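You operate a simulated robot arm through the tools that you are given. There is no shell and no other tool.

You are at the controls of a simulated robot arm. One attempt, no reset.

Task
Screw the R-marked pedal on the jig's crank; torque bolt one, then two.
Fine: purple-band key, back in its stand after.

The check looks at the end state, three seconds after you hand in, the way a careful person would. Anything else that was tipped, shoved, dropped, spilled or broken makes it a failure.

Robot
A 6-joint arm with a two-finger parallel gripper, fixed in place. Base frame: the origin is at the foot of the arm, x ahead of it, y to its left, z up; the work surface is at about z = 0.9. Readings come in m, rad, newtons and seconds.
With the tool pointing down near the work surface it reaches from about 0.24 to 0.64 m from the base axis. Its first joint turns from -1.152 to 1.152 rad. Payload 2.7 kg.
Tool frame: the origin (TCP) lies between the finger pads and is the grasp point; the fingertips stand 0.023 m ahead of it; z points along the fingers, y is the line along which they close. The gripper opens to 0.094 m. The fingers are 0.038 m wide and 0.01 m thick; the gripper's body (0.054 by 0.096 m) begins 0.039 m behind the TCP.
Orientation is told as [roll, pitch, yaw] about the base's x, y, z axes, in that order, counted from this pose: with the fingers straight down and closing along the base's y, the tool's x points along the base's -x, its y along +y and its z along -z.

Tools
- The arm moves only by the tool play_rows. Its argument "deltas" is a list of rows, each a list of 7 numbers: the closure in counts, from 0 (fully open) to 255 (shut), then the shift along the tool's x, y, z in mm, then the turn, a rotation vector about the tool's x, y, z in rad. In form: [[jaw, dx, dy, dz, rx, ry, rz], ...]. A call has 1 to 20 rows; each row shifts and turns the commanded pose from where the row before left it, along the tool's axes as they then stand. Rows are played at 5 a second. More than 0.05 m and 0.15 rad between two rows, or a gripper value outside its range, and nothing of the call is played. Where a pose cannot be reached the arm comes as near as it can. A force on the tool above 80 N (or 10 N above the force at the start of the call, whichever is more), or a blocked arm, ends the call early, and 0.2 s more pass. The fingers move at their own pace (about 0.045 m/s each) and stop on an object; they squeeze with about 42 N. The grip force told is the motor's: it shows also when the fingers shut on nothing. Time passes only in rows, and 0.2 s behind the last, so rows that do not move let the fingers close. It gives the time, the measured TCP pose, the force on the tool (base axes), the opening and the grip force at its end, in the units of the frame above (readings bear some noise), with the torque about the TCP (base axes, N m) and any sound that the robot's microphone picked up, and new pictures: "views" is both (left out), scene, wrist or none.
- Cameras (640 x 400 px; columns grow to the right, rows downward): "scene" is fixed at [0.0896, -0.4462, 1.4042]; the picture's right is [0.61, -0.80, 0.00], its down [-0.46, -0.35, -0.82] and it looks along [0.65, 0.50, -0.58] (base axes); focal length 253 px, centre (320, 200). "wrist" rides on the gripper at [0.086, 0.016, -0.074] in the tool frame; the picture's right is [-0.18, 0.98, 0.00], its down [-0.58, -0.11, -0.81] and it looks along [-0.79, -0.15, 0.59] (tool axes); focal length 243 px, centre (320, 200). There is no depth. A picture from a camera that has moved, and an enlarged one, comes with that camera's place and axes in the base frame and with its lens.
- inspect(camera, box): a new picture of the part [left, top, right, bottom] of that camera's present view, enlarged. No time passes.
- sign_off(): hands the job in; it is judged then, once.

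Nothing tells you positions but the pictures and the camera data. Unless the task says otherwise, let go and move clear before handing in.

The tools are called after "Call:" as a command line: name --pt "numbers of a row" for each row, then --argument value for the rest, lists and objects as JSON in quotes. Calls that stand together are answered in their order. play_rows: Moves the arm, as the interface text tells. Its arguments: {"type":"object","properties":{"deltas":{"type":"array"},"views":{"type":"string","enum":["both","scene","wrist","none"]}},"required":["deltas"]} The other tools are called the same way: inspect (camera, box) takes an enlarged picture of a part of a camera's view; sign_off () hands the job in.

At the start:

```text
time: 0.0
position: [0.231, -0.2747, 1.2484]
ee_rot: [0.001, 0.001, 0.0]
ft_force: [0.8, -0.4, 1.2]
wrist_torque: [0.0, 0.01, 0.01]
gripper_width: 0.094
grasp_force: 0.0
```

scene: 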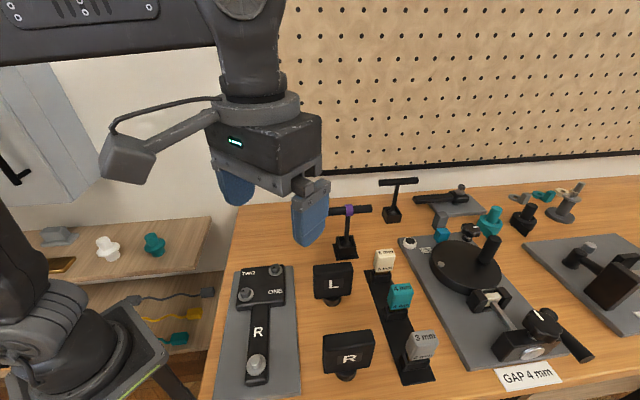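
wrist: 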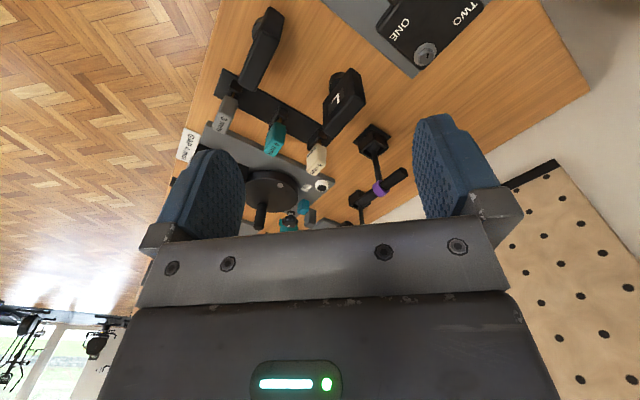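

I see a jig plate on the left with a crank marked R and bolts ONE and TWO, two pedals (L and R) on stands, and a purple-band T-key in its stand. I'll look closer before I move anything.

Call:
inspect --camera "scene" --box '[200, 240, 400, 400]'

Call:
inspect --camera "scene" --box '[300, 160, 460, 280]'

Call:
inspect --camera "scene" --box '[360, 170, 640, 390]'

Call:
inspect --camera "wrist" --box '[200, 0, 500, 240]'

```text
2.50 times, centred on (300, 320) of scene
camera zoom: at [0.0896, -0.4462, 1.4042], right [0.61, -0.8, 0.0], down [-0.46, -0.35, -0.82], along [0.65, 0.5, -0.58], focal length 633 px, centre (370, -100)
```

zoom: 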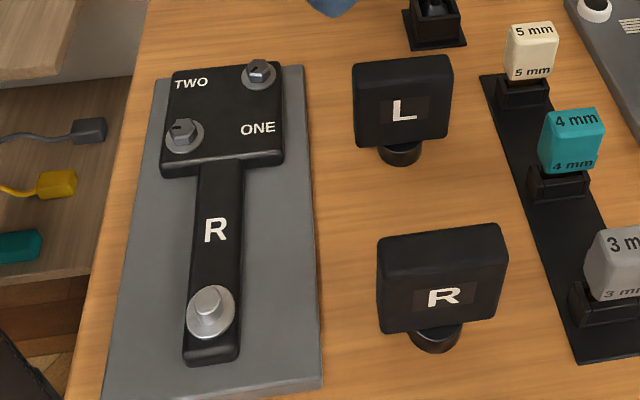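

```text
3.33 times, centred on (380, 220) of scene
camera zoom: at [0.0896, -0.4462, 1.4042], right [0.61, -0.8, 0.0], down [-0.46, -0.35, -0.82], along [0.65, 0.5, -0.58], focal length 844 px, centre (120, 133)
```

zoom: 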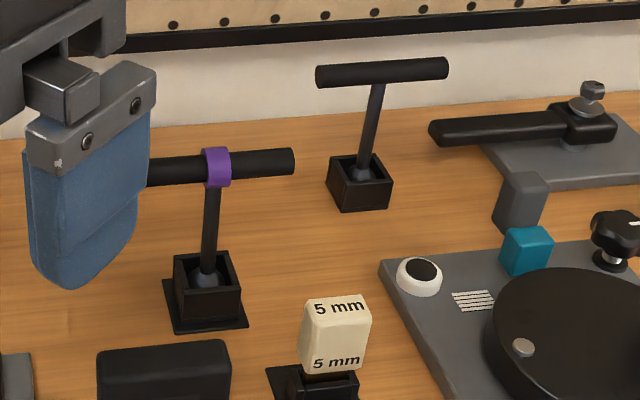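

```text
1.82 times, centred on (500, 280) of scene
camera zoom: at [0.0896, -0.4462, 1.4042], right [0.61, -0.8, 0.0], down [-0.46, -0.35, -0.82], along [0.65, 0.5, -0.58], focal length 460 px, centre (-7, 54)
```

zoom: 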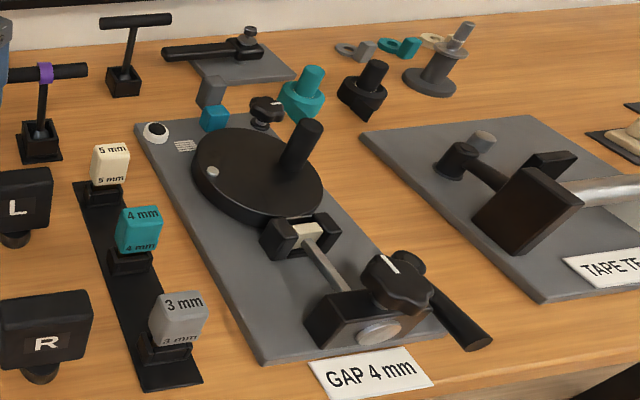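

```text
1.67 times, centred on (350, 120) of wrist
camera zoom: at [0.1438, -0.2585, 1.3228], right [0.18, 0.98, 0.0], down [0.58, -0.11, 0.81], along [0.79, -0.15, -0.59], focal length 404 px, centre (270, 333)
```

zoom: 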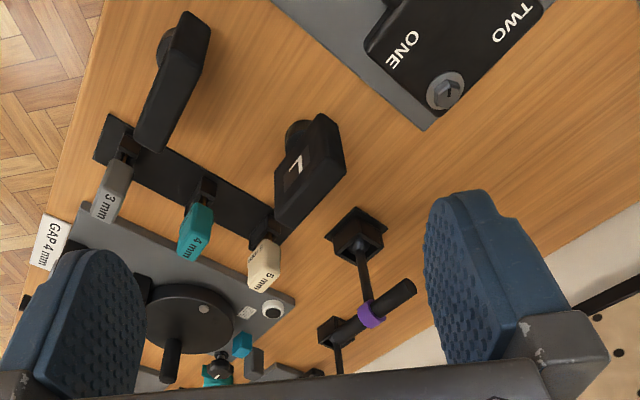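

The R pedal stands near (0.28, -0.36), the jig's stud is near (0.17, -0.25), and the purple key is near (0.50, -0.22). I'll tilt the wrist camera further down to look over the jig from above.

Call:
play_rows --pt "0 0 20 -10 0 0.12 0" --pt "0 0 20 -10 0 0.12 0" --pt "0 0 20 -10 0 0.12 0" --pt "0 0 20 -10 0 0.12 0" --pt "0 0 10 -10 0 0.12 0" --pt "0 0 0 0 0 0 0" --views "both"

```text
time: 1.4
position: [0.228, -0.1977, 1.2314]
ee_rot: [-0.001, 0.601, -0.001]
ft_force: [0.4, 0.2, -0.9]
wrist_torque: [0.0, 0.01, 0.05]
gripper_width: 0.0939
grasp_force: 0.0
out of reach, approached as far as the arm can: row 4, 5
camera wrist: at [0.1978, -0.1801, 1.342], right [0.15, 0.98, -0.11], down [0.94, -0.11, 0.34], along [0.32, -0.15, -0.94], focal length 243 px, centre (320, 200)
```

scene: 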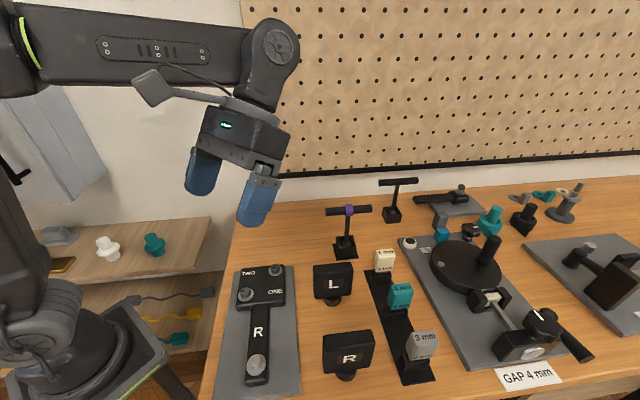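
wrist: 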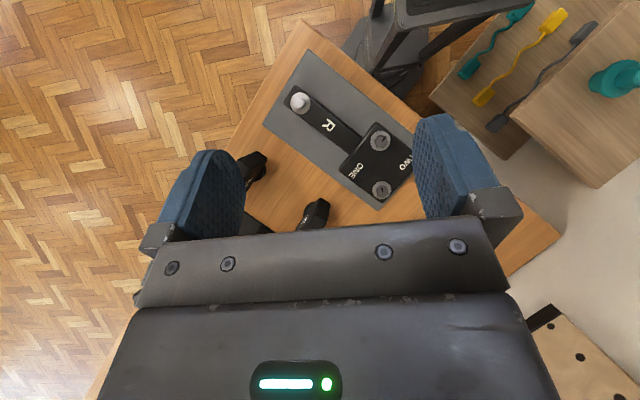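

Call:
inspect --camera "wrist" --box '[230, 40, 430, 240]'

Call:
inspect --camera "wrist" --box '[330, 110, 430, 210]'

Call:
inspect --camera "scene" --box '[230, 250, 310, 310]'

```text
2.00 times, centred on (330, 140) of wrist
camera zoom: at [0.1978, -0.1801, 1.342], right [0.15, 0.98, -0.11], down [0.94, -0.11, 0.34], along [0.32, -0.15, -0.94], focal length 485 px, centre (300, 320)
```

zoom: 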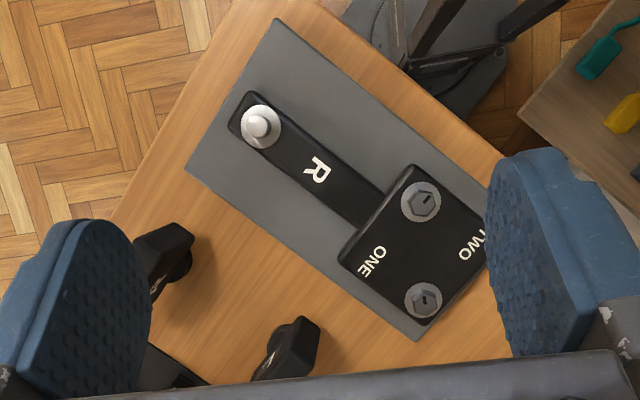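

```text
4.00 times, centred on (380, 160) of wrist
camera zoom: at [0.1978, -0.1801, 1.342], right [0.15, 0.98, -0.11], down [0.94, -0.11, 0.34], along [0.32, -0.15, -0.94], focal length 970 px, centre (80, 360)
```

zoom: 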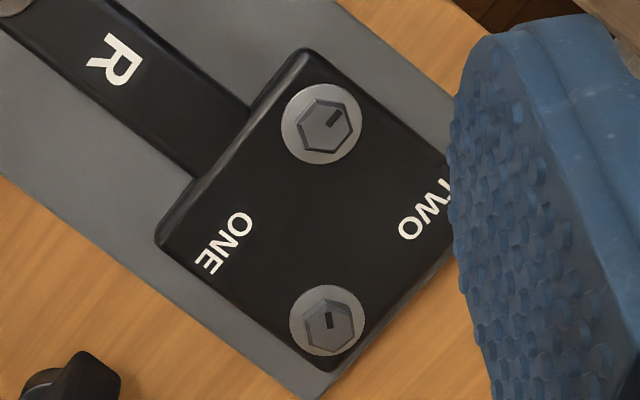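

```text
6.67 times, centred on (270, 280) of scene
camera zoom: at [0.0896, -0.4462, 1.4042], right [0.61, -0.8, 0.0], down [-0.46, -0.35, -0.82], along [0.65, 0.5, -0.58], focal length 1688 px, centre (653, -333)
```

zoom: 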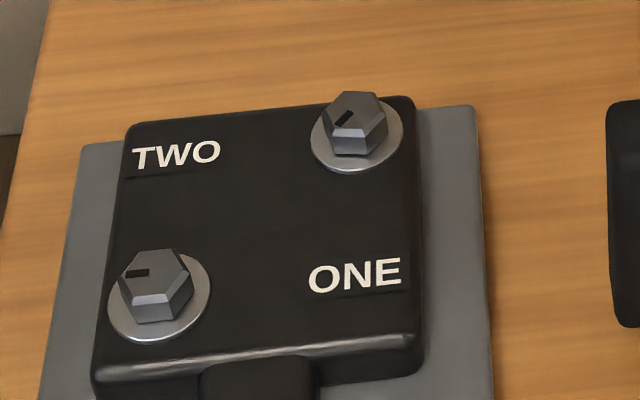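

The crank points along about +45° in base xy. Its stud is near (0.172, -0.250), and the bolts are near (0.327, -0.138) and (0.247, -0.134). Next I'll move over for a better view of the R pedal.

Call:
play_rows --pt "0 -5 -33 15 0 0 0" --pt "0 -5 -33 15 0 0 0" --pt "0 -5 -33 15 0 0 0" --pt "0 -5 -33 15 0 0 0" --pt "0 0 0 0 0 0 0" --views "wrist"

```text
time: 2.6
position: [0.2105, -0.3308, 1.1713]
ee_rot: [0.0, 0.6, 0.0]
ft_force: [0.6, 0.1, 0.0]
wrist_torque: [0.01, 0.03, 0.01]
gripper_width: 0.0938
grasp_force: 0.1
camera wrist: at [0.1817, -0.3128, 1.2805], right [0.15, 0.98, -0.1], down [0.94, -0.11, 0.34], along [0.32, -0.15, -0.94], focal length 243 px, centre (320, 200)
```

wrist: 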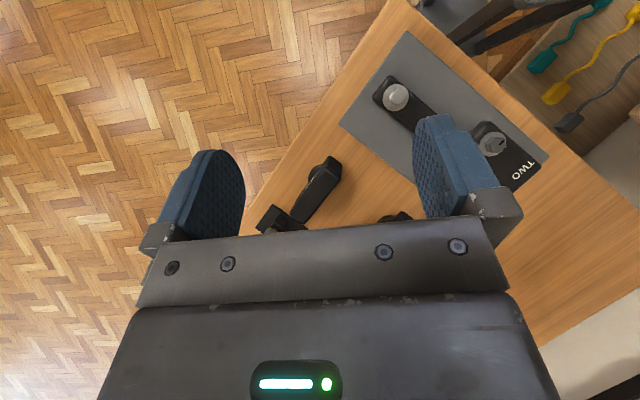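

Call:
inspect --camera "wrist" --box '[250, 140, 370, 240]'

Call:
inspect --camera "wrist" --box '[360, 60, 440, 130]'

Call:
inspect --camera "scene" --box '[310, 310, 390, 390]'

Call:
inspect --camera "wrist" --box '[460, 110, 550, 200]'

```text
4.00 times, centred on (310, 190) of wrist
camera zoom: at [0.1817, -0.3128, 1.2805], right [0.15, 0.98, -0.1], down [0.94, -0.11, 0.34], along [0.32, -0.15, -0.94], focal length 970 px, centre (360, 240)
```

zoom: 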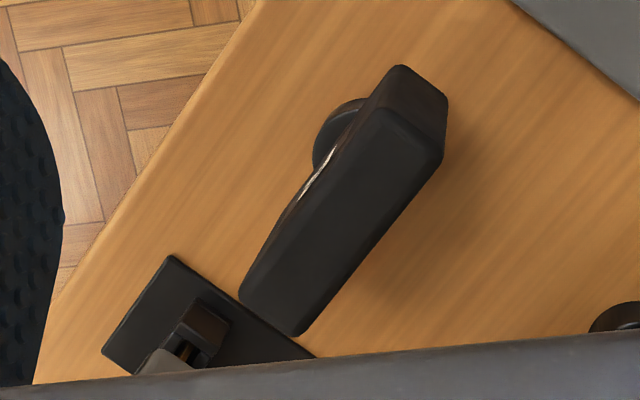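

```text
5.71 times, centred on (400, 95) of wrist
camera zoom: at [0.1817, -0.3128, 1.2805], right [0.15, 0.98, -0.1], down [0.94, -0.11, 0.34], along [0.32, -0.15, -0.94], focal length 1386 px, centre (-137, 800)
```

zoom: 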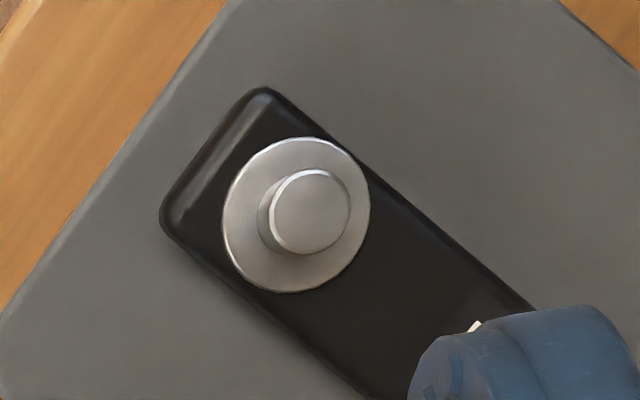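

```text
5.00 times, centred on (350, 350) of scene
camera zoom: at [0.0896, -0.4463, 1.4042], right [0.61, -0.8, 0.0], down [-0.46, -0.35, -0.82], along [0.65, 0.5, -0.58], focal length 1266 px, centre (170, -550)
```

zoom: 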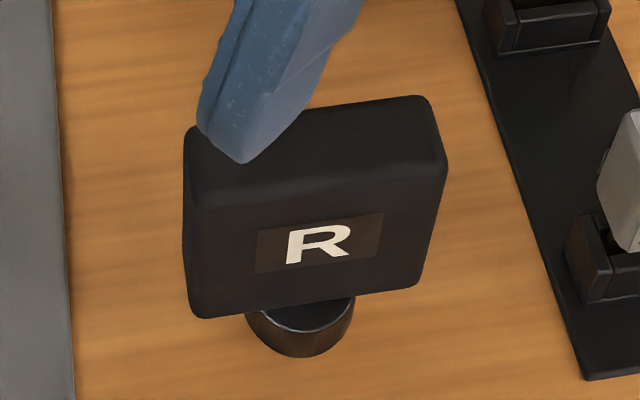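

```text
4.44 times, centred on (505, 155) of wrist
camera zoom: at [0.1817, -0.3128, 1.2805], right [0.15, 0.98, -0.1], down [0.94, -0.11, 0.34], along [0.32, -0.15, -0.94], focal length 1078 px, centre (-502, 400)
```

zoom: 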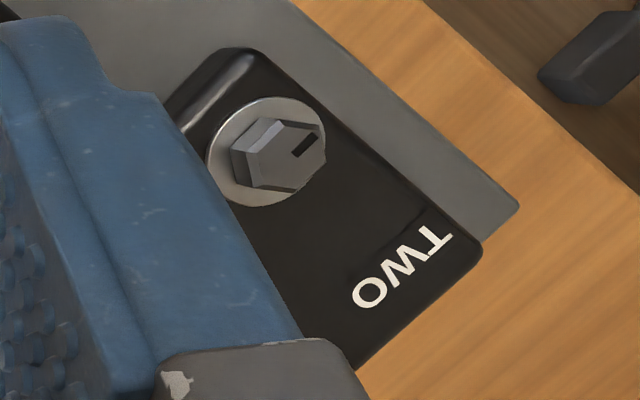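

The R pedal's slab is centred near (0.272, -0.364) with its top at z≈1.0. Its long side runs along -45°, so the fingers need a yaw of -45° to close across it. I'll straighten the tool, turn it and hover above.

Call:
play_rows --pt "0 0 0 0 0 -0.12 0" --pt "0 0 0 0 0 -0.12 0" --pt "0 0 0 0 0 -0.12 0" --pt "0 0 0 0 0 -0.12 0" --pt "0 0 0 0 0 -0.12 0" --pt "0 -31 -16.5 20 0 0 0" --pt "0 -30 -16.5 20 0 0 0" --pt "0 0 0 0 0 0 0.131" --pt "0 0 0 0 0 0 0.131" --pt "0 0 0 0 0 0 0.131" --pt "0 0 0 0 0 0 0.131" --pt "0 0 0 0 0 0 0.131" --pt "0 0 0 0 0 0 0.131" --pt "0 0 0 0 0 0 0" --views "both"

```text
time: 5.6
position: [0.269, -0.3617, 1.1301]
ee_rot: [-0.001, 0.001, -0.788]
ft_force: [0.1, -0.8, -0.1]
wrist_torque: [-0.02, 0.02, 0.03]
gripper_width: 0.0937
grasp_force: 0.1
camera wrist: at [0.2203, -0.289, 1.2046], right [0.83, 0.56, 0.0], down [0.33, -0.49, 0.81], along [0.45, -0.67, -0.59], focal length 243 px, centre (320, 200)
```

scene: 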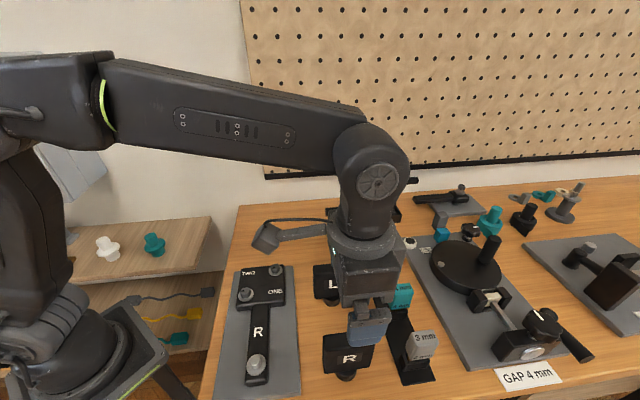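
wrist: 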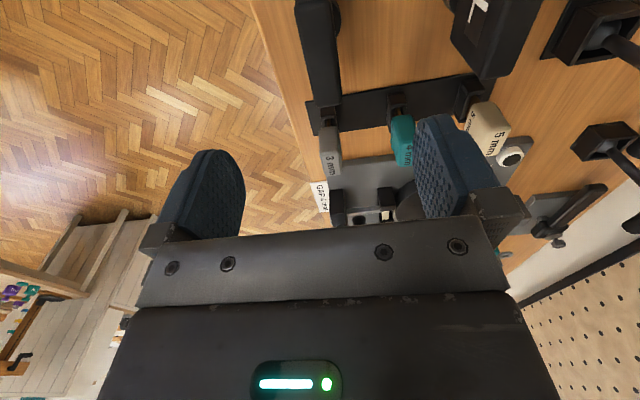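

Call:
inspect --camera "wrist" --box '[250, 0, 410, 130]'

Call:
inspect --camera "scene" --box '[300, 290, 440, 390]'

```text
3.08 times, centred on (330, 65) of wrist
camera zoom: at [0.2203, -0.289, 1.2046], right [0.83, 0.56, 0.0], down [0.33, -0.49, 0.81], along [0.45, -0.67, -0.59], focal length 746 px, centre (289, 615)
```

zoom: 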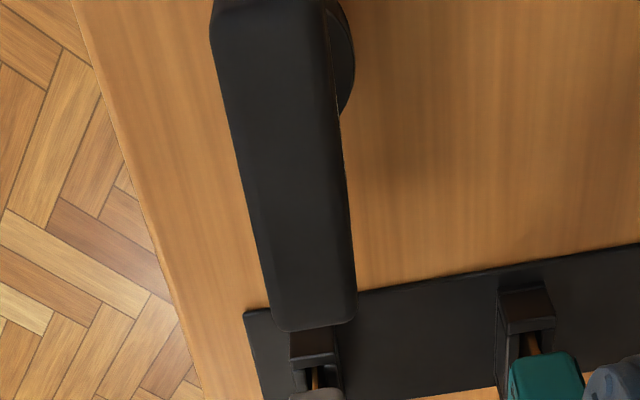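

```text
4.00 times, centred on (370, 340) of scene
camera zoom: at [0.0896, -0.4462, 1.4042], right [0.61, -0.8, 0.0], down [-0.46, -0.35, -0.82], along [0.65, 0.5, -0.58], focal length 1013 px, centre (120, -360)
```

zoom: 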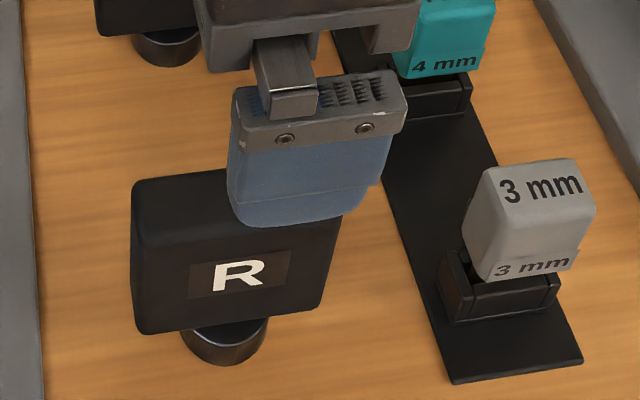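

The fingers are centred over the slab to about 2 mm. I'll go down with the jaws open so the fingertips stay above the hub.

Call:
play_rows --pt "0 -3.5 0 40 0 0 0" --pt "0 0 0 40 0 0 0" --pt "0 0 0 40 0 0 0" --pt "0 0 0 37 0 0 0" --pt "0 0 0 0 0 0 0" --views "both"

```text
time: 6.8
position: [0.2736, -0.3627, 0.9715]
ee_rot: [0.0, 0.0, -0.787]
ft_force: [0.7, -1.1, -0.3]
wrist_torque: [0.02, -0.03, 0.02]
gripper_width: 0.0939
grasp_force: 0.0
camera wrist: at [0.2234, -0.2893, 1.0467], right [0.83, 0.56, 0.0], down [0.33, -0.49, 0.81], along [0.46, -0.67, -0.59], focal length 243 px, centre (320, 200)
```

scene: 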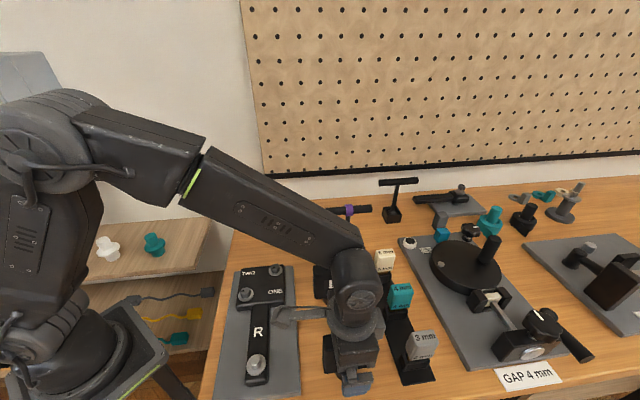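
wrist: 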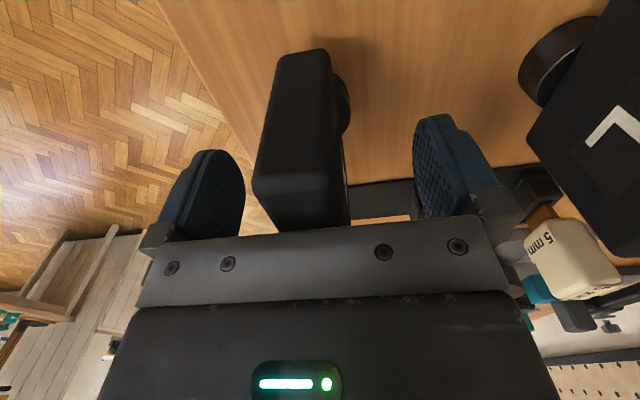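

Call:
play_rows --pt "140 0 0 0 0 0 0" --pt "140 0 0 0 0 0 0" --pt "140 0 0 0 0 0 0" --views "wrist"

```text
time: 7.6
position: [0.2724, -0.3617, 0.9734]
ee_rot: [0.0, -0.001, -0.784]
ft_force: [0.2, -0.6, -0.4]
wrist_torque: [-0.01, 0.04, 0.0]
gripper_width: 0.0425
grasp_force: 0.2
camera wrist: at [0.2234, -0.2894, 1.0472], right [0.83, 0.56, 0.0], down [0.33, -0.49, 0.81], along [0.46, -0.67, -0.59], focal length 243 px, centre (320, 200)
```

wrist: 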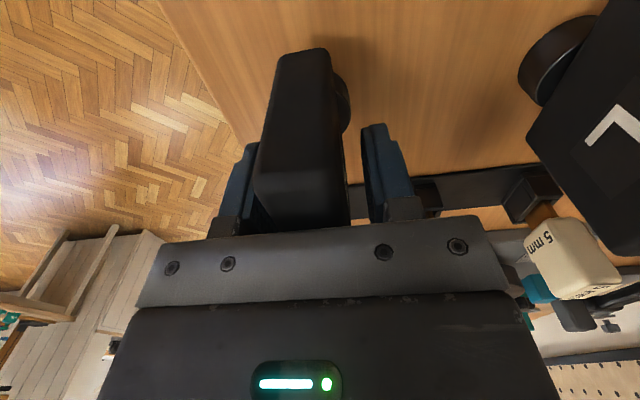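

The slab sits slightly to the left between the pads, so I'll shift 3 mm that way and close.

Call:
play_rows --pt "140 0 -3 0 0 0 0" --pt "255 0 0 0 0 0 0" --pt "255 0 0 0 0 0 0" --pt "255 0 0 0 0 0 0" --views "wrist"

```text
time: 8.6
position: [0.2703, -0.364, 0.9719]
ee_rot: [-0.001, -0.001, -0.786]
ft_force: [1.9, 0.8, 1.2]
wrist_torque: [0.03, -0.01, -0.04]
gripper_width: 0.0257
grasp_force: 42.8
camera wrist: at [0.2208, -0.2922, 1.0473], right [0.83, 0.56, 0.0], down [0.33, -0.49, 0.81], along [0.46, -0.67, -0.59], focal length 243 px, centre (320, 200)
```

wrist: 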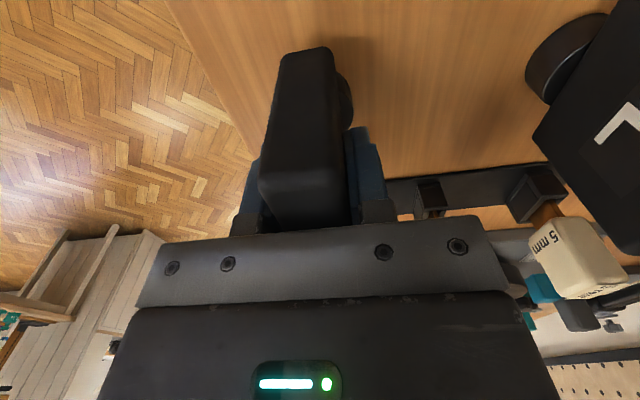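

Gripped at 25.7 mm. Now I'll lift slowly and see whether the hub comes up with the slab.

Call:
play_rows --pt "255 0 0 -5 0 0 0" --pt "255 0 0 -10 0 0 0" --pt "255 0 0 -15 0 0 0" --pt "255 0 0 -20 0 0 0" --pt "255 0 0 -30 0 0 0" --pt "255 0 0 -30 0 0 0" --pt "255 0 0 0 0 0 0" --views "both"

```text
time: 10.2
position: [0.2676, -0.3682, 1.0838]
ee_rot: [0.0, 0.0, -0.787]
ft_force: [0.5, 0.8, -1.6]
wrist_torque: [-0.02, -0.04, 0.0]
gripper_width: 0.026
grasp_force: 41.9
camera wrist: at [0.2199, -0.295, 1.1577], right [0.83, 0.56, 0.0], down [0.33, -0.49, 0.81], along [0.46, -0.67, -0.59], focal length 243 px, centre (320, 200)
```

scene: 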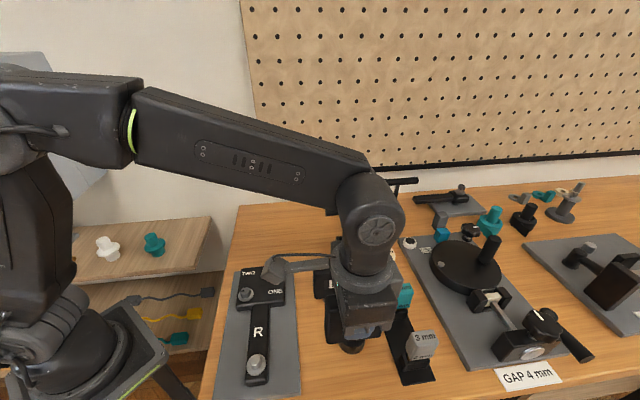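
wrist: 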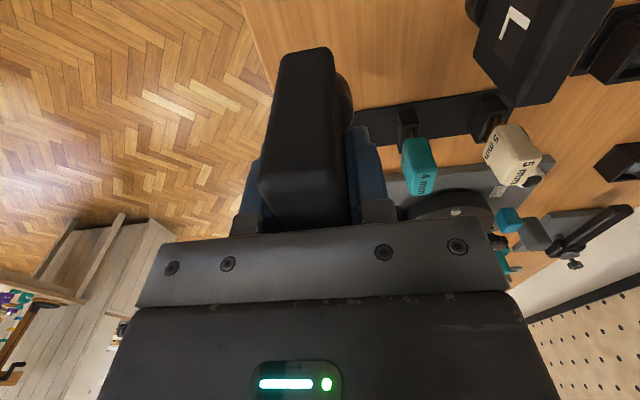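

Call:
inspect --camera "scene" --box '[310, 270, 420, 370]'

Call:
inspect --camera "wrist" --box '[240, 30, 400, 240]'

```text
4.00 times, centred on (365, 320) of scene
camera zoom: at [0.0897, -0.4463, 1.4042], right [0.61, -0.8, 0.0], down [-0.46, -0.35, -0.82], along [0.65, 0.5, -0.58], focal length 1013 px, centre (140, -280)
```

zoom: 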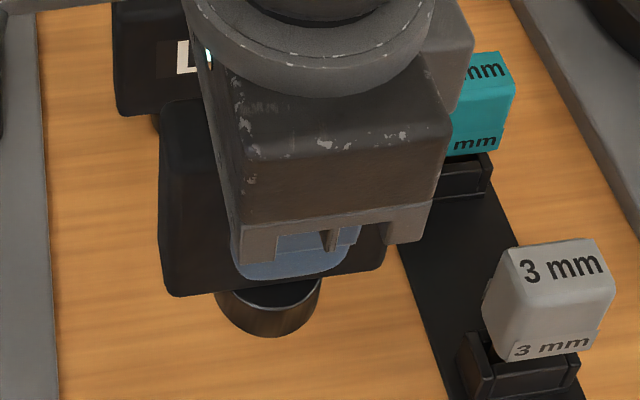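

```text
1.90 times, centred on (320, 135) of wrist
camera zoom: at [0.2199, -0.295, 1.1577], right [0.83, 0.56, 0.0], down [0.33, -0.49, 0.81], along [0.46, -0.67, -0.59], focal length 462 px, centre (320, 324)
```

zoom: 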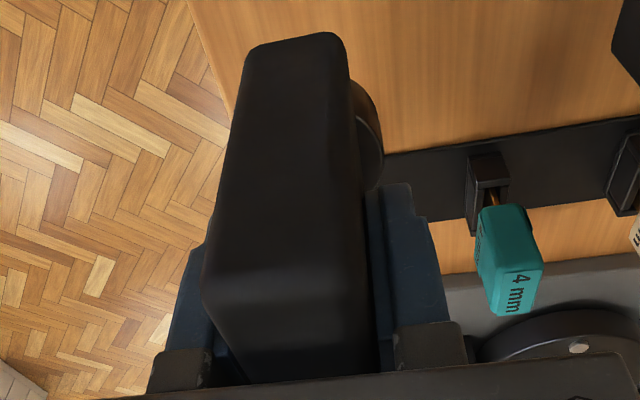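

The hub is part of the pedal and came up with it. I'll carry it to hover over the crank's stud, then check which way the wrist has room to turn.

Call:
play_rows --pt "255 0 0 -20 0 0 0" --pt "255 30 4 0 0 0 0" --pt "255 30 4 0 0 0 0" --pt "255 30 4 0 0 0 0" --pt "255 30 4 0 0 0 0" --pt "255 31 0 0 0 0 0" --pt "255 0 0 0 0 0 0" --views "both"

```text
time: 11.8
position: [0.1738, -0.2487, 1.1034]
ee_rot: [0.0, 0.0, -0.785]
ft_force: [-0.4, 0.4, -2.5]
wrist_torque: [-0.01, 0.02, -0.04]
gripper_width: 0.0259
grasp_force: 42.2
camera wrist: at [0.1248, -0.1756, 1.1772], right [0.83, 0.56, 0.0], down [0.33, -0.49, 0.81], along [0.46, -0.67, -0.59], focal length 243 px, centre (320, 200)
```

scene: 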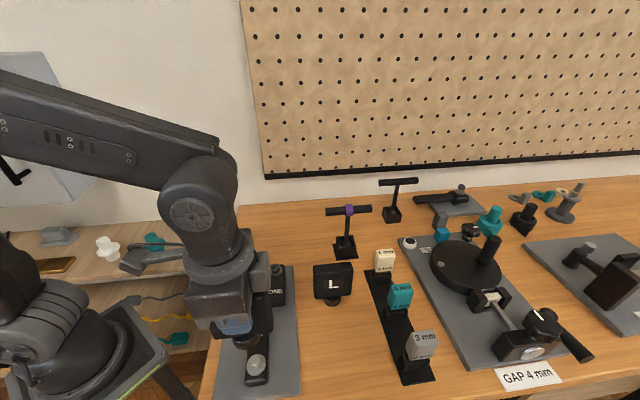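
wrist: 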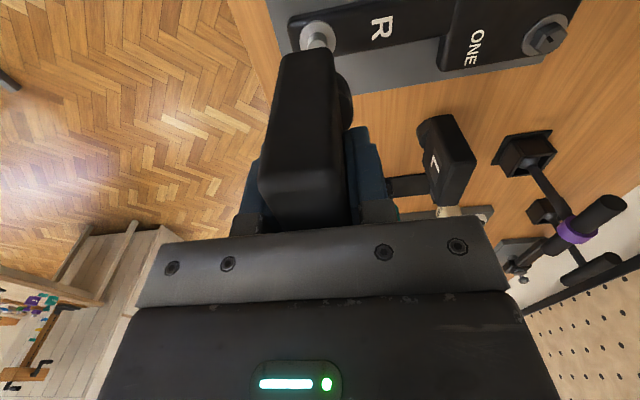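

Call:
inspect --camera "wrist" --box '[260, 0, 380, 110]'

Call:
inspect --camera "scene" --box '[200, 310, 300, 390]'

Call:
inspect --camera "wrist" --box '[480, 120, 640, 260]'

Call:
inspect --camera "wrist" --box '[420, 0, 590, 100]'

```text
3.64 times, centred on (320, 55) of wrist
camera zoom: at [0.1248, -0.1756, 1.1772], right [0.83, 0.56, 0.0], down [0.33, -0.49, 0.81], along [0.46, -0.67, -0.59], focal length 882 px, centre (320, 727)
```

zoom: 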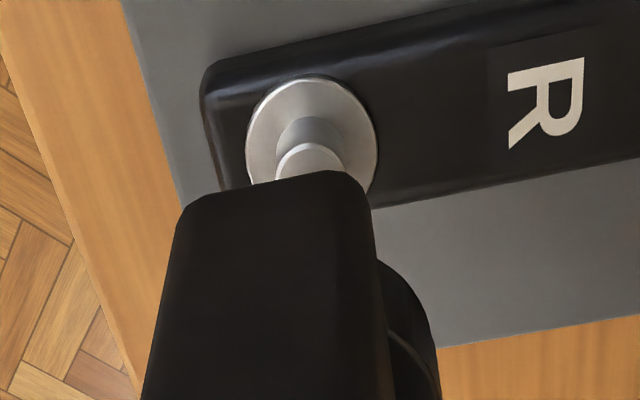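

```text
5.00 times, centred on (250, 350) of scene
camera zoom: at [0.0896, -0.4462, 1.4042], right [0.61, -0.8, 0.0], down [-0.46, -0.35, -0.82], along [0.65, 0.5, -0.58], focal length 1266 px, centre (670, -550)
```

zoom: 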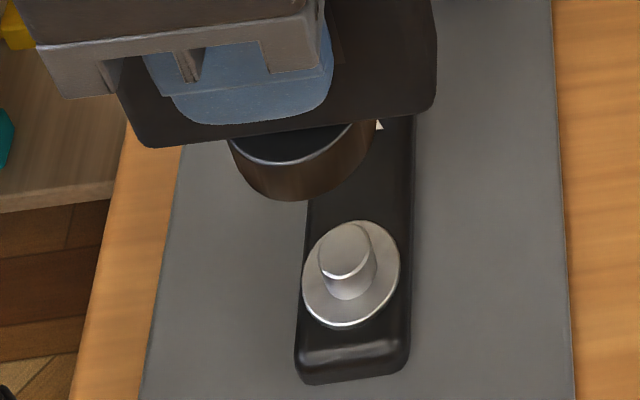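

```text
2.86 times, centred on (560, 190) of wrist
camera zoom: at [0.1248, -0.1756, 1.1772], right [0.83, 0.56, 0.0], down [0.33, -0.49, 0.81], along [0.46, -0.67, -0.59], focal length 693 px, centre (-366, 229)
```

zoom: 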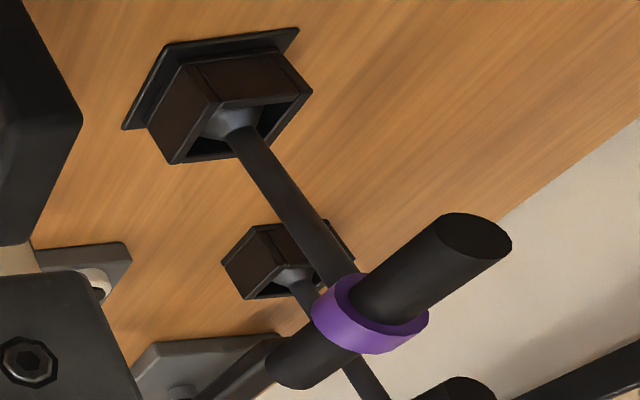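

```text
3.76 times, centred on (505, 50) of wrist
camera zoom: at [0.1248, -0.1756, 1.1772], right [0.83, 0.56, 0.0], down [0.33, -0.49, 0.81], along [0.46, -0.67, -0.59], focal length 913 px, centre (-376, 765)
```

zoom: 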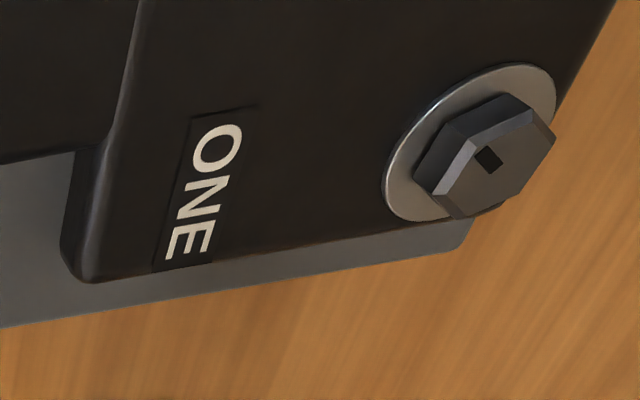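

The stud is a smooth post near (0.173, -0.2493) with its top at z≈0.956. A right-hand thread tightens clockwise, so I'll first wind the wrist counter-clockwise up here to get the most clockwise travel.

Call:
play_rows --pt "255 0 0 0 0 0 -0.15" --pt "255 0 0 0 0 0 -0.15" --pt "255 0 0 0 0 0 -0.15" --pt "255 0 0 0 0 0 -0.15" --pt "255 0 0 0 0 0 -0.15" --pt "255 0 0 0 0 0 -0.15" --pt "255 0 0 0 0 0 -0.15" --pt "255 0 0 0 0 0 -0.15" --pt "255 0 0 0 0 0 -0.15" --pt "255 0 0 0 0 0 -0.15" --pt "255 0 0 0 0 0 -0.15" --pt "255 0 0 0 0 0 -0.15" --pt "255 0 0 0 0 0 -0.15" --pt "255 0 0 0 0 0 -0.15" --pt "255 0 0 0 0 0 -0.15" --pt "255 0 0 0 0 0 -0.15" --pt "255 0 0 0 0 0 -0.15" --pt "255 0 0 0 0 0 -0.15" --pt "255 0 0 0 0 0 -0.15" --pt "255 0 0 0 0 0 -0.15" --views "both"

```text
time: 16.0
position: [0.1745, -0.2483, 1.1039]
ee_rot: [-0.001, 0.0, 2.215]
ft_force: [0.1, -0.2, -2.8]
wrist_torque: [-0.02, -0.02, -0.01]
gripper_width: 0.0259
grasp_force: 42.2
camera wrist: at [0.2131, -0.3268, 1.178], right [-0.9, -0.44, 0.0], down [-0.26, 0.53, 0.81], along [-0.36, 0.72, -0.59], focal length 243 px, centre (320, 200)
```

scene: 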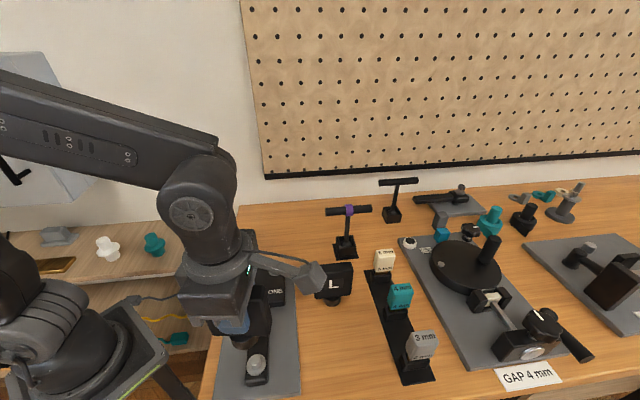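
wrist: 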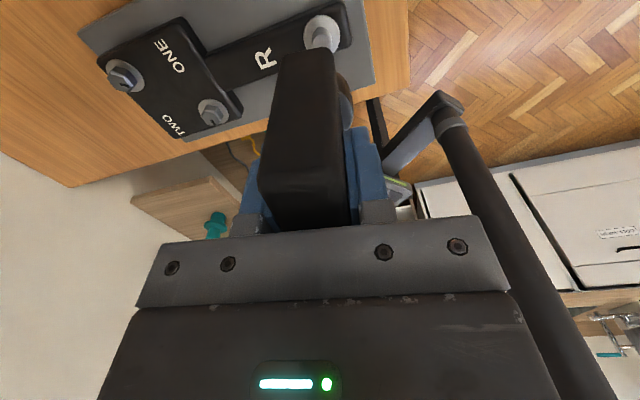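

Call:
play_rows --pt "255 0 0 0 0 0 -0.15" --pt "255 0 0 0 0 0 -0.15" --pt "255 0 0 0 0 0 -0.15" --pt "255 0 0 0 0 0 -0.15" --pt "255 0 0 0 0 0 -0.15" --pt "255 0 0 0 0 0 -0.15" --pt "255 0 0 0 0 0 -0.15" --pt "255 0 0 0 0 0 -0.15" --views "both"

```text
time: 17.8
position: [0.2298, 0.0434, 1.0915]
ee_rot: [0.006, 0.001, -2.873]
ft_force: [-0.4, 0.5, -3.2]
wrist_torque: [0.0, 0.01, 0.01]
gripper_width: 0.0258
grasp_force: 41.7
out of reach, approached as far as the arm can: row 1, 2, 3, 4, 5, 6, 7, 8
camera wrist: at [0.3185, 0.051, 1.1659], right [0.08, -1.0, 0.01], down [-0.59, -0.04, 0.81], along [-0.8, -0.07, -0.59], focal length 243 px, centre (320, 200)
```

scene: 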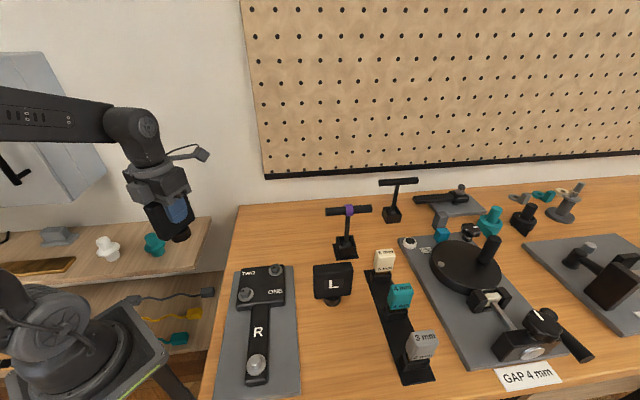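
wrist: 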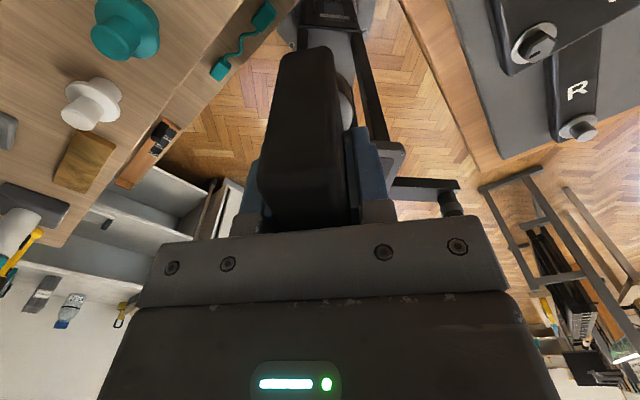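

Past yaw ≈2.2 the wrist runs out of travel and the arm swung aside, though it touched nothing. I'll turn back clockwise to recover.

Call:
play_rows --pt "255 0 0 0 0 0 0.1" --views "none"

```text
time: 18.2
position: [0.232, 0.0429, 1.091]
ee_rot: [-0.002, -0.001, -2.97]
ft_force: [-0.3, 0.0, -3.1]
wrist_torque: [0.01, 0.0, 0.02]
gripper_width: 0.0258
grasp_force: 41.4
```

Call:
play_rows --pt "255 0 0 0 0 0 0.1444" --pt "255 0 0 0 0 0 0.1444" --pt "255 0 0 0 0 0 0.1444" --pt "255 0 0 0 0 0 0.1444" --pt "255 0 0 0 0 0 0.1444" --pt "255 0 0 0 0 0 0.1444" --pt "255 0 0 0 0 0 0.1444" --pt "255 0 0 0 0 0 0.1444" --pt "255 0 0 0 0 0 0.1444" --pt "255 36.6 6.3 -5 0 0 0" --pt "255 36.6 6.3 -5 0 0 0" --pt "255 36.6 6.3 0 0 0 0" --pt "255 36.6 6.3 0 0 0 0" --pt "255 0 0 0 0 0 0" --views "scene"

```text
time: 21.2
position: [0.2716, -0.102, 1.101]
ee_rot: [-0.001, -0.002, 2.016]
ft_force: [1.1, -0.3, -1.6]
wrist_torque: [0.02, 0.0, 0.0]
gripper_width: 0.0259
grasp_force: 42.4
```

scene: 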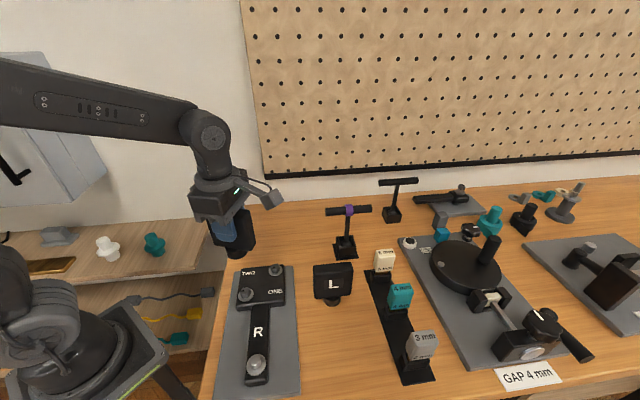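

Call:
play_rows --pt "255 22.7 38 0 0 0 0" --pt "255 22.7 38 0 0 0 0" --pt "255 22.7 38 0 0 0 0" --pt "255 22.7 38 0 0 0 0" --pt "255 0 0 25 0 0 0" --pt "255 0 0 25 0 0 0" --pt "255 0 0 0 0 0 0" --views "both"

Call:
inspect --camera "scene" --box '[210, 310, 310, 390]'

Call:
inspect --camera "wrist" --box '[250, 0, 400, 100]'

```text
time: 22.8
position: [0.1734, -0.2496, 1.0514]
ee_rot: [0.0, 0.001, 2.015]
ft_force: [1.0, 0.1, -2.6]
wrist_torque: [0.0, 0.01, 0.02]
gripper_width: 0.0259
grasp_force: 41.7
camera wrist: at [0.1966, -0.3345, 1.1256], right [-0.97, -0.25, 0.0], down [-0.15, 0.57, 0.81], along [-0.21, 0.78, -0.59], focal length 243 px, centre (320, 200)
```

scene: 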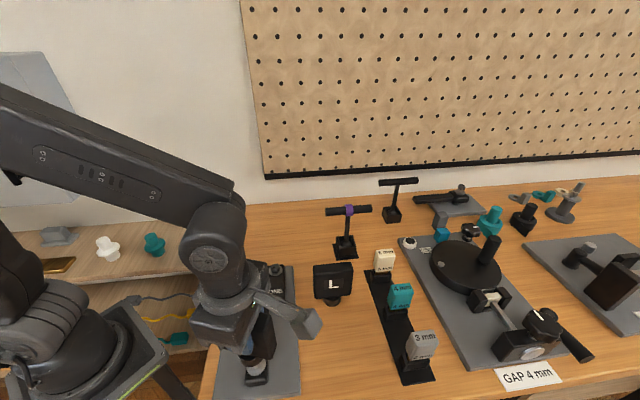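
wrist: 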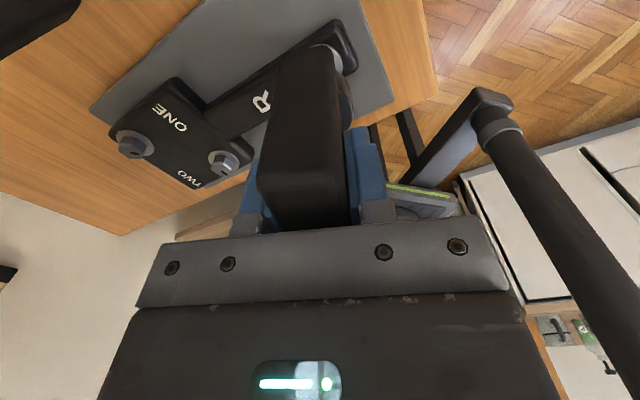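

```text
5.00 times, centred on (260, 350) of scene
camera zoom: at [0.0896, -0.4463, 1.4042], right [0.61, -0.8, 0.0], down [-0.46, -0.35, -0.82], along [0.65, 0.5, -0.58], focal length 1266 px, centre (620, -550)
```

zoom: 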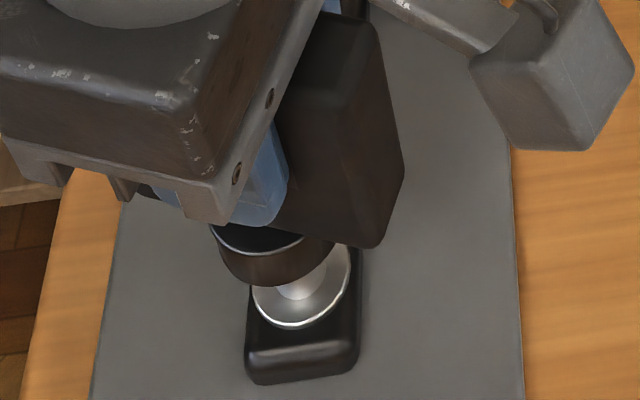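

```text
4.00 times, centred on (325, 50) of wrist
camera zoom: at [0.1966, -0.3345, 1.1256], right [-0.97, -0.25, 0.0], down [-0.15, 0.57, 0.81], along [-0.21, 0.78, -0.59], focal length 970 px, centre (300, 800)
```

zoom: 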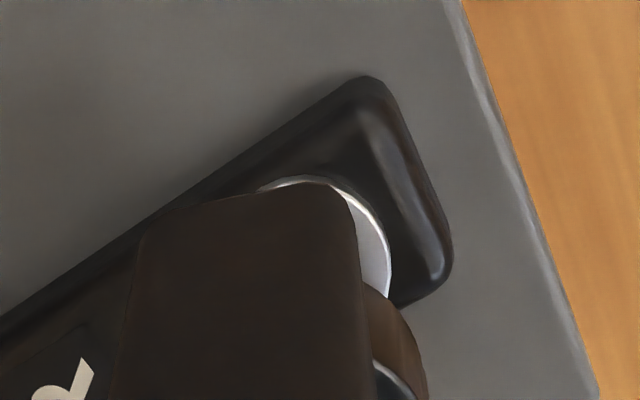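

Call:
inspect --camera "scene" --box '[246, 346, 286, 378]'

```text
12.50 times, centred on (266, 362) of scene
camera zoom: at [0.0896, -0.4463, 1.4042], right [0.61, -0.8, 0.0], down [-0.46, -0.35, -0.82], along [0.65, 0.5, -0.58], focal length 3166 px, centre (995, -1825)
```

zoom: 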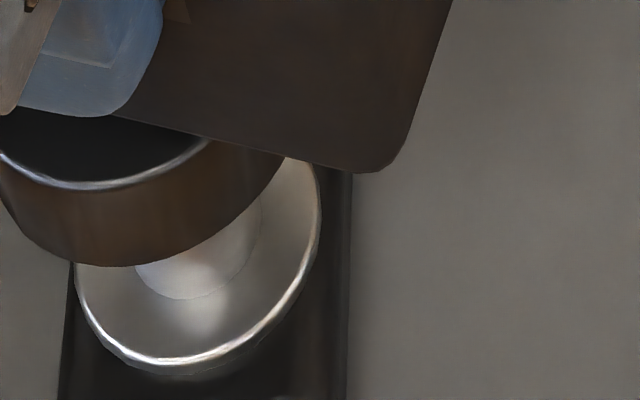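

The hub hovers about 20 mm above the stud, and the scene view suggests it's a few mm off along the picture's right. I'll rotate through a few yaws to find where the hub's axis lies in the tool frame.

Call:
play_rows --pt "255 0 0 0 0 0 0.14" --pt "255 0 0 0 0 0 0.14" --pt "255 0 0 0 0 0 0.14" --pt "255 0 0 0 0 0 0.14" --pt "255 0 0 0 0 0 0.14" --pt "255 0 0 0 0 0 0.14" --pt "255 0 0 0 0 0 0.14" --pt "255 0 0 0 0 0 0.14" --pt "255 0 0 0 0 0 0.14" --pt "255 0 0 0 0 0 0.14" --pt "255 0 0 0 0 0 0" --views "none"

Call:
inspect --camera "scene" --box '[236, 340, 292, 380]'

Call:
inspect --camera "wrist" --box '[250, 0, 400, 100]'

```text
time: 25.2
position: [0.1719, -0.2493, 1.0506]
ee_rot: [0.002, 0.0, 0.611]
ft_force: [-0.1, -0.7, -2.8]
wrist_torque: [-0.02, -0.02, -0.02]
gripper_width: 0.0257
grasp_force: 42.0
```

```text
10.00 times, centred on (264, 360) of scene
camera zoom: at [0.0896, -0.4463, 1.4042], right [0.61, -0.8, 0.0], down [-0.46, -0.35, -0.82], along [0.65, 0.5, -0.58], focal length 2532 px, centre (880, -1400)
```

zoom: 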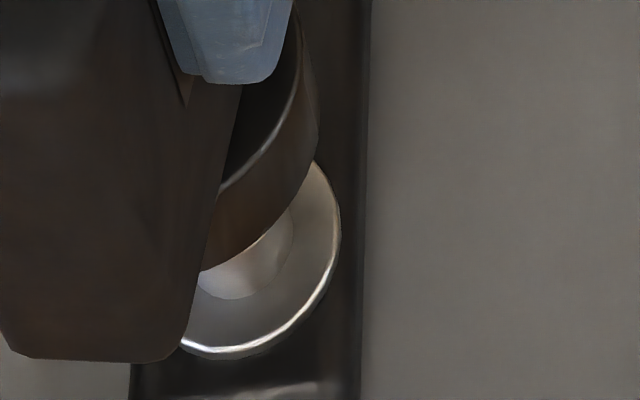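

```text
4.00 times, centred on (325, 50) of wrist
camera zoom: at [0.092, -0.2844, 1.1256], right [-0.41, 0.91, 0.0], down [0.54, 0.24, 0.81], along [0.73, 0.33, -0.59], focal length 970 px, centre (300, 800)
```

zoom: 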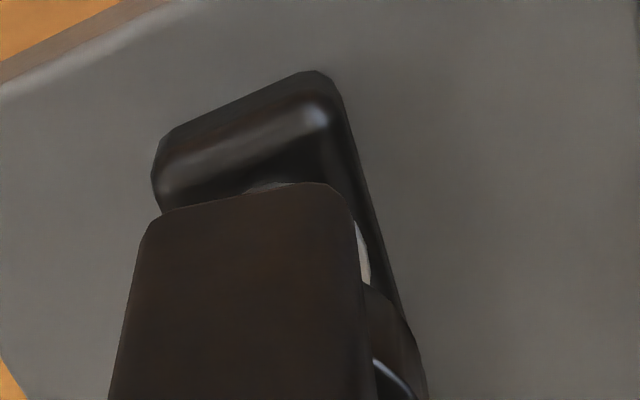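

Call:
play_rows --pt "255 0 0 0 0 0 0.14" --pt "255 0 0 0 0 0 0.14" --pt "255 0 0 0 0 0 0.14" --pt "255 0 0 0 0 0 0.14" --pt "255 0 0 0 0 0 0.14" --pt "255 0 0 0 0 0 0.14" --pt "255 0 0 0 0 0 0.14" --pt "255 0 0 0 0 0 0.14" --pt "255 0 0 0 0 0 0.14" --pt "255 0 0 0 0 0 0.14" --pt "255 0 0 0 0 0 0" --views "none"

Call:
inspect --camera "scene" --box '[230, 340, 286, 380]'

Call:
inspect --camera "wrist" --box '[250, 0, 400, 100]'

```text
time: 27.6
position: [0.1717, -0.2496, 1.0519]
ee_rot: [0.001, -0.001, -0.789]
ft_force: [-0.6, -0.1, -2.0]
wrist_torque: [0.0, -0.02, -0.02]
gripper_width: 0.0257
grasp_force: 41.6
```

```text
10.00 times, centred on (258, 360) of scene
camera zoom: at [0.0896, -0.4463, 1.4042], right [0.61, -0.8, 0.0], down [-0.46, -0.35, -0.82], along [0.65, 0.5, -0.58], focal length 2532 px, centre (940, -1400)
```

zoom: 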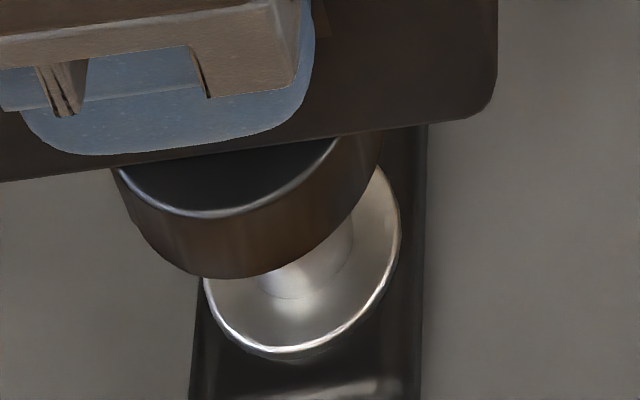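

```text
4.00 times, centred on (325, 50) of wrist
camera zoom: at [0.1232, -0.1758, 1.1255], right [0.83, 0.56, 0.0], down [0.33, -0.49, 0.81], along [0.45, -0.67, -0.59], focal length 970 px, centre (300, 800)
```

zoom: 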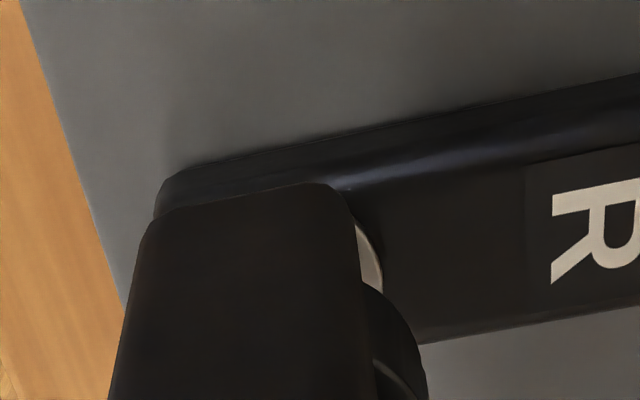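

Call:
inspect --camera "scene" --box '[238, 350, 274, 378]'

```text
14.29 times, centred on (256, 364) of scene
camera zoom: at [0.0896, -0.4463, 1.4042], right [0.61, -0.8, 0.0], down [-0.46, -0.35, -0.82], along [0.65, 0.5, -0.58], focal length 3618 px, centre (1234, -2143)
```

zoom: 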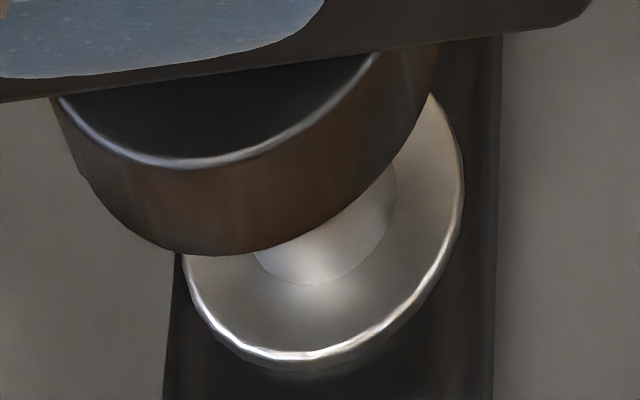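

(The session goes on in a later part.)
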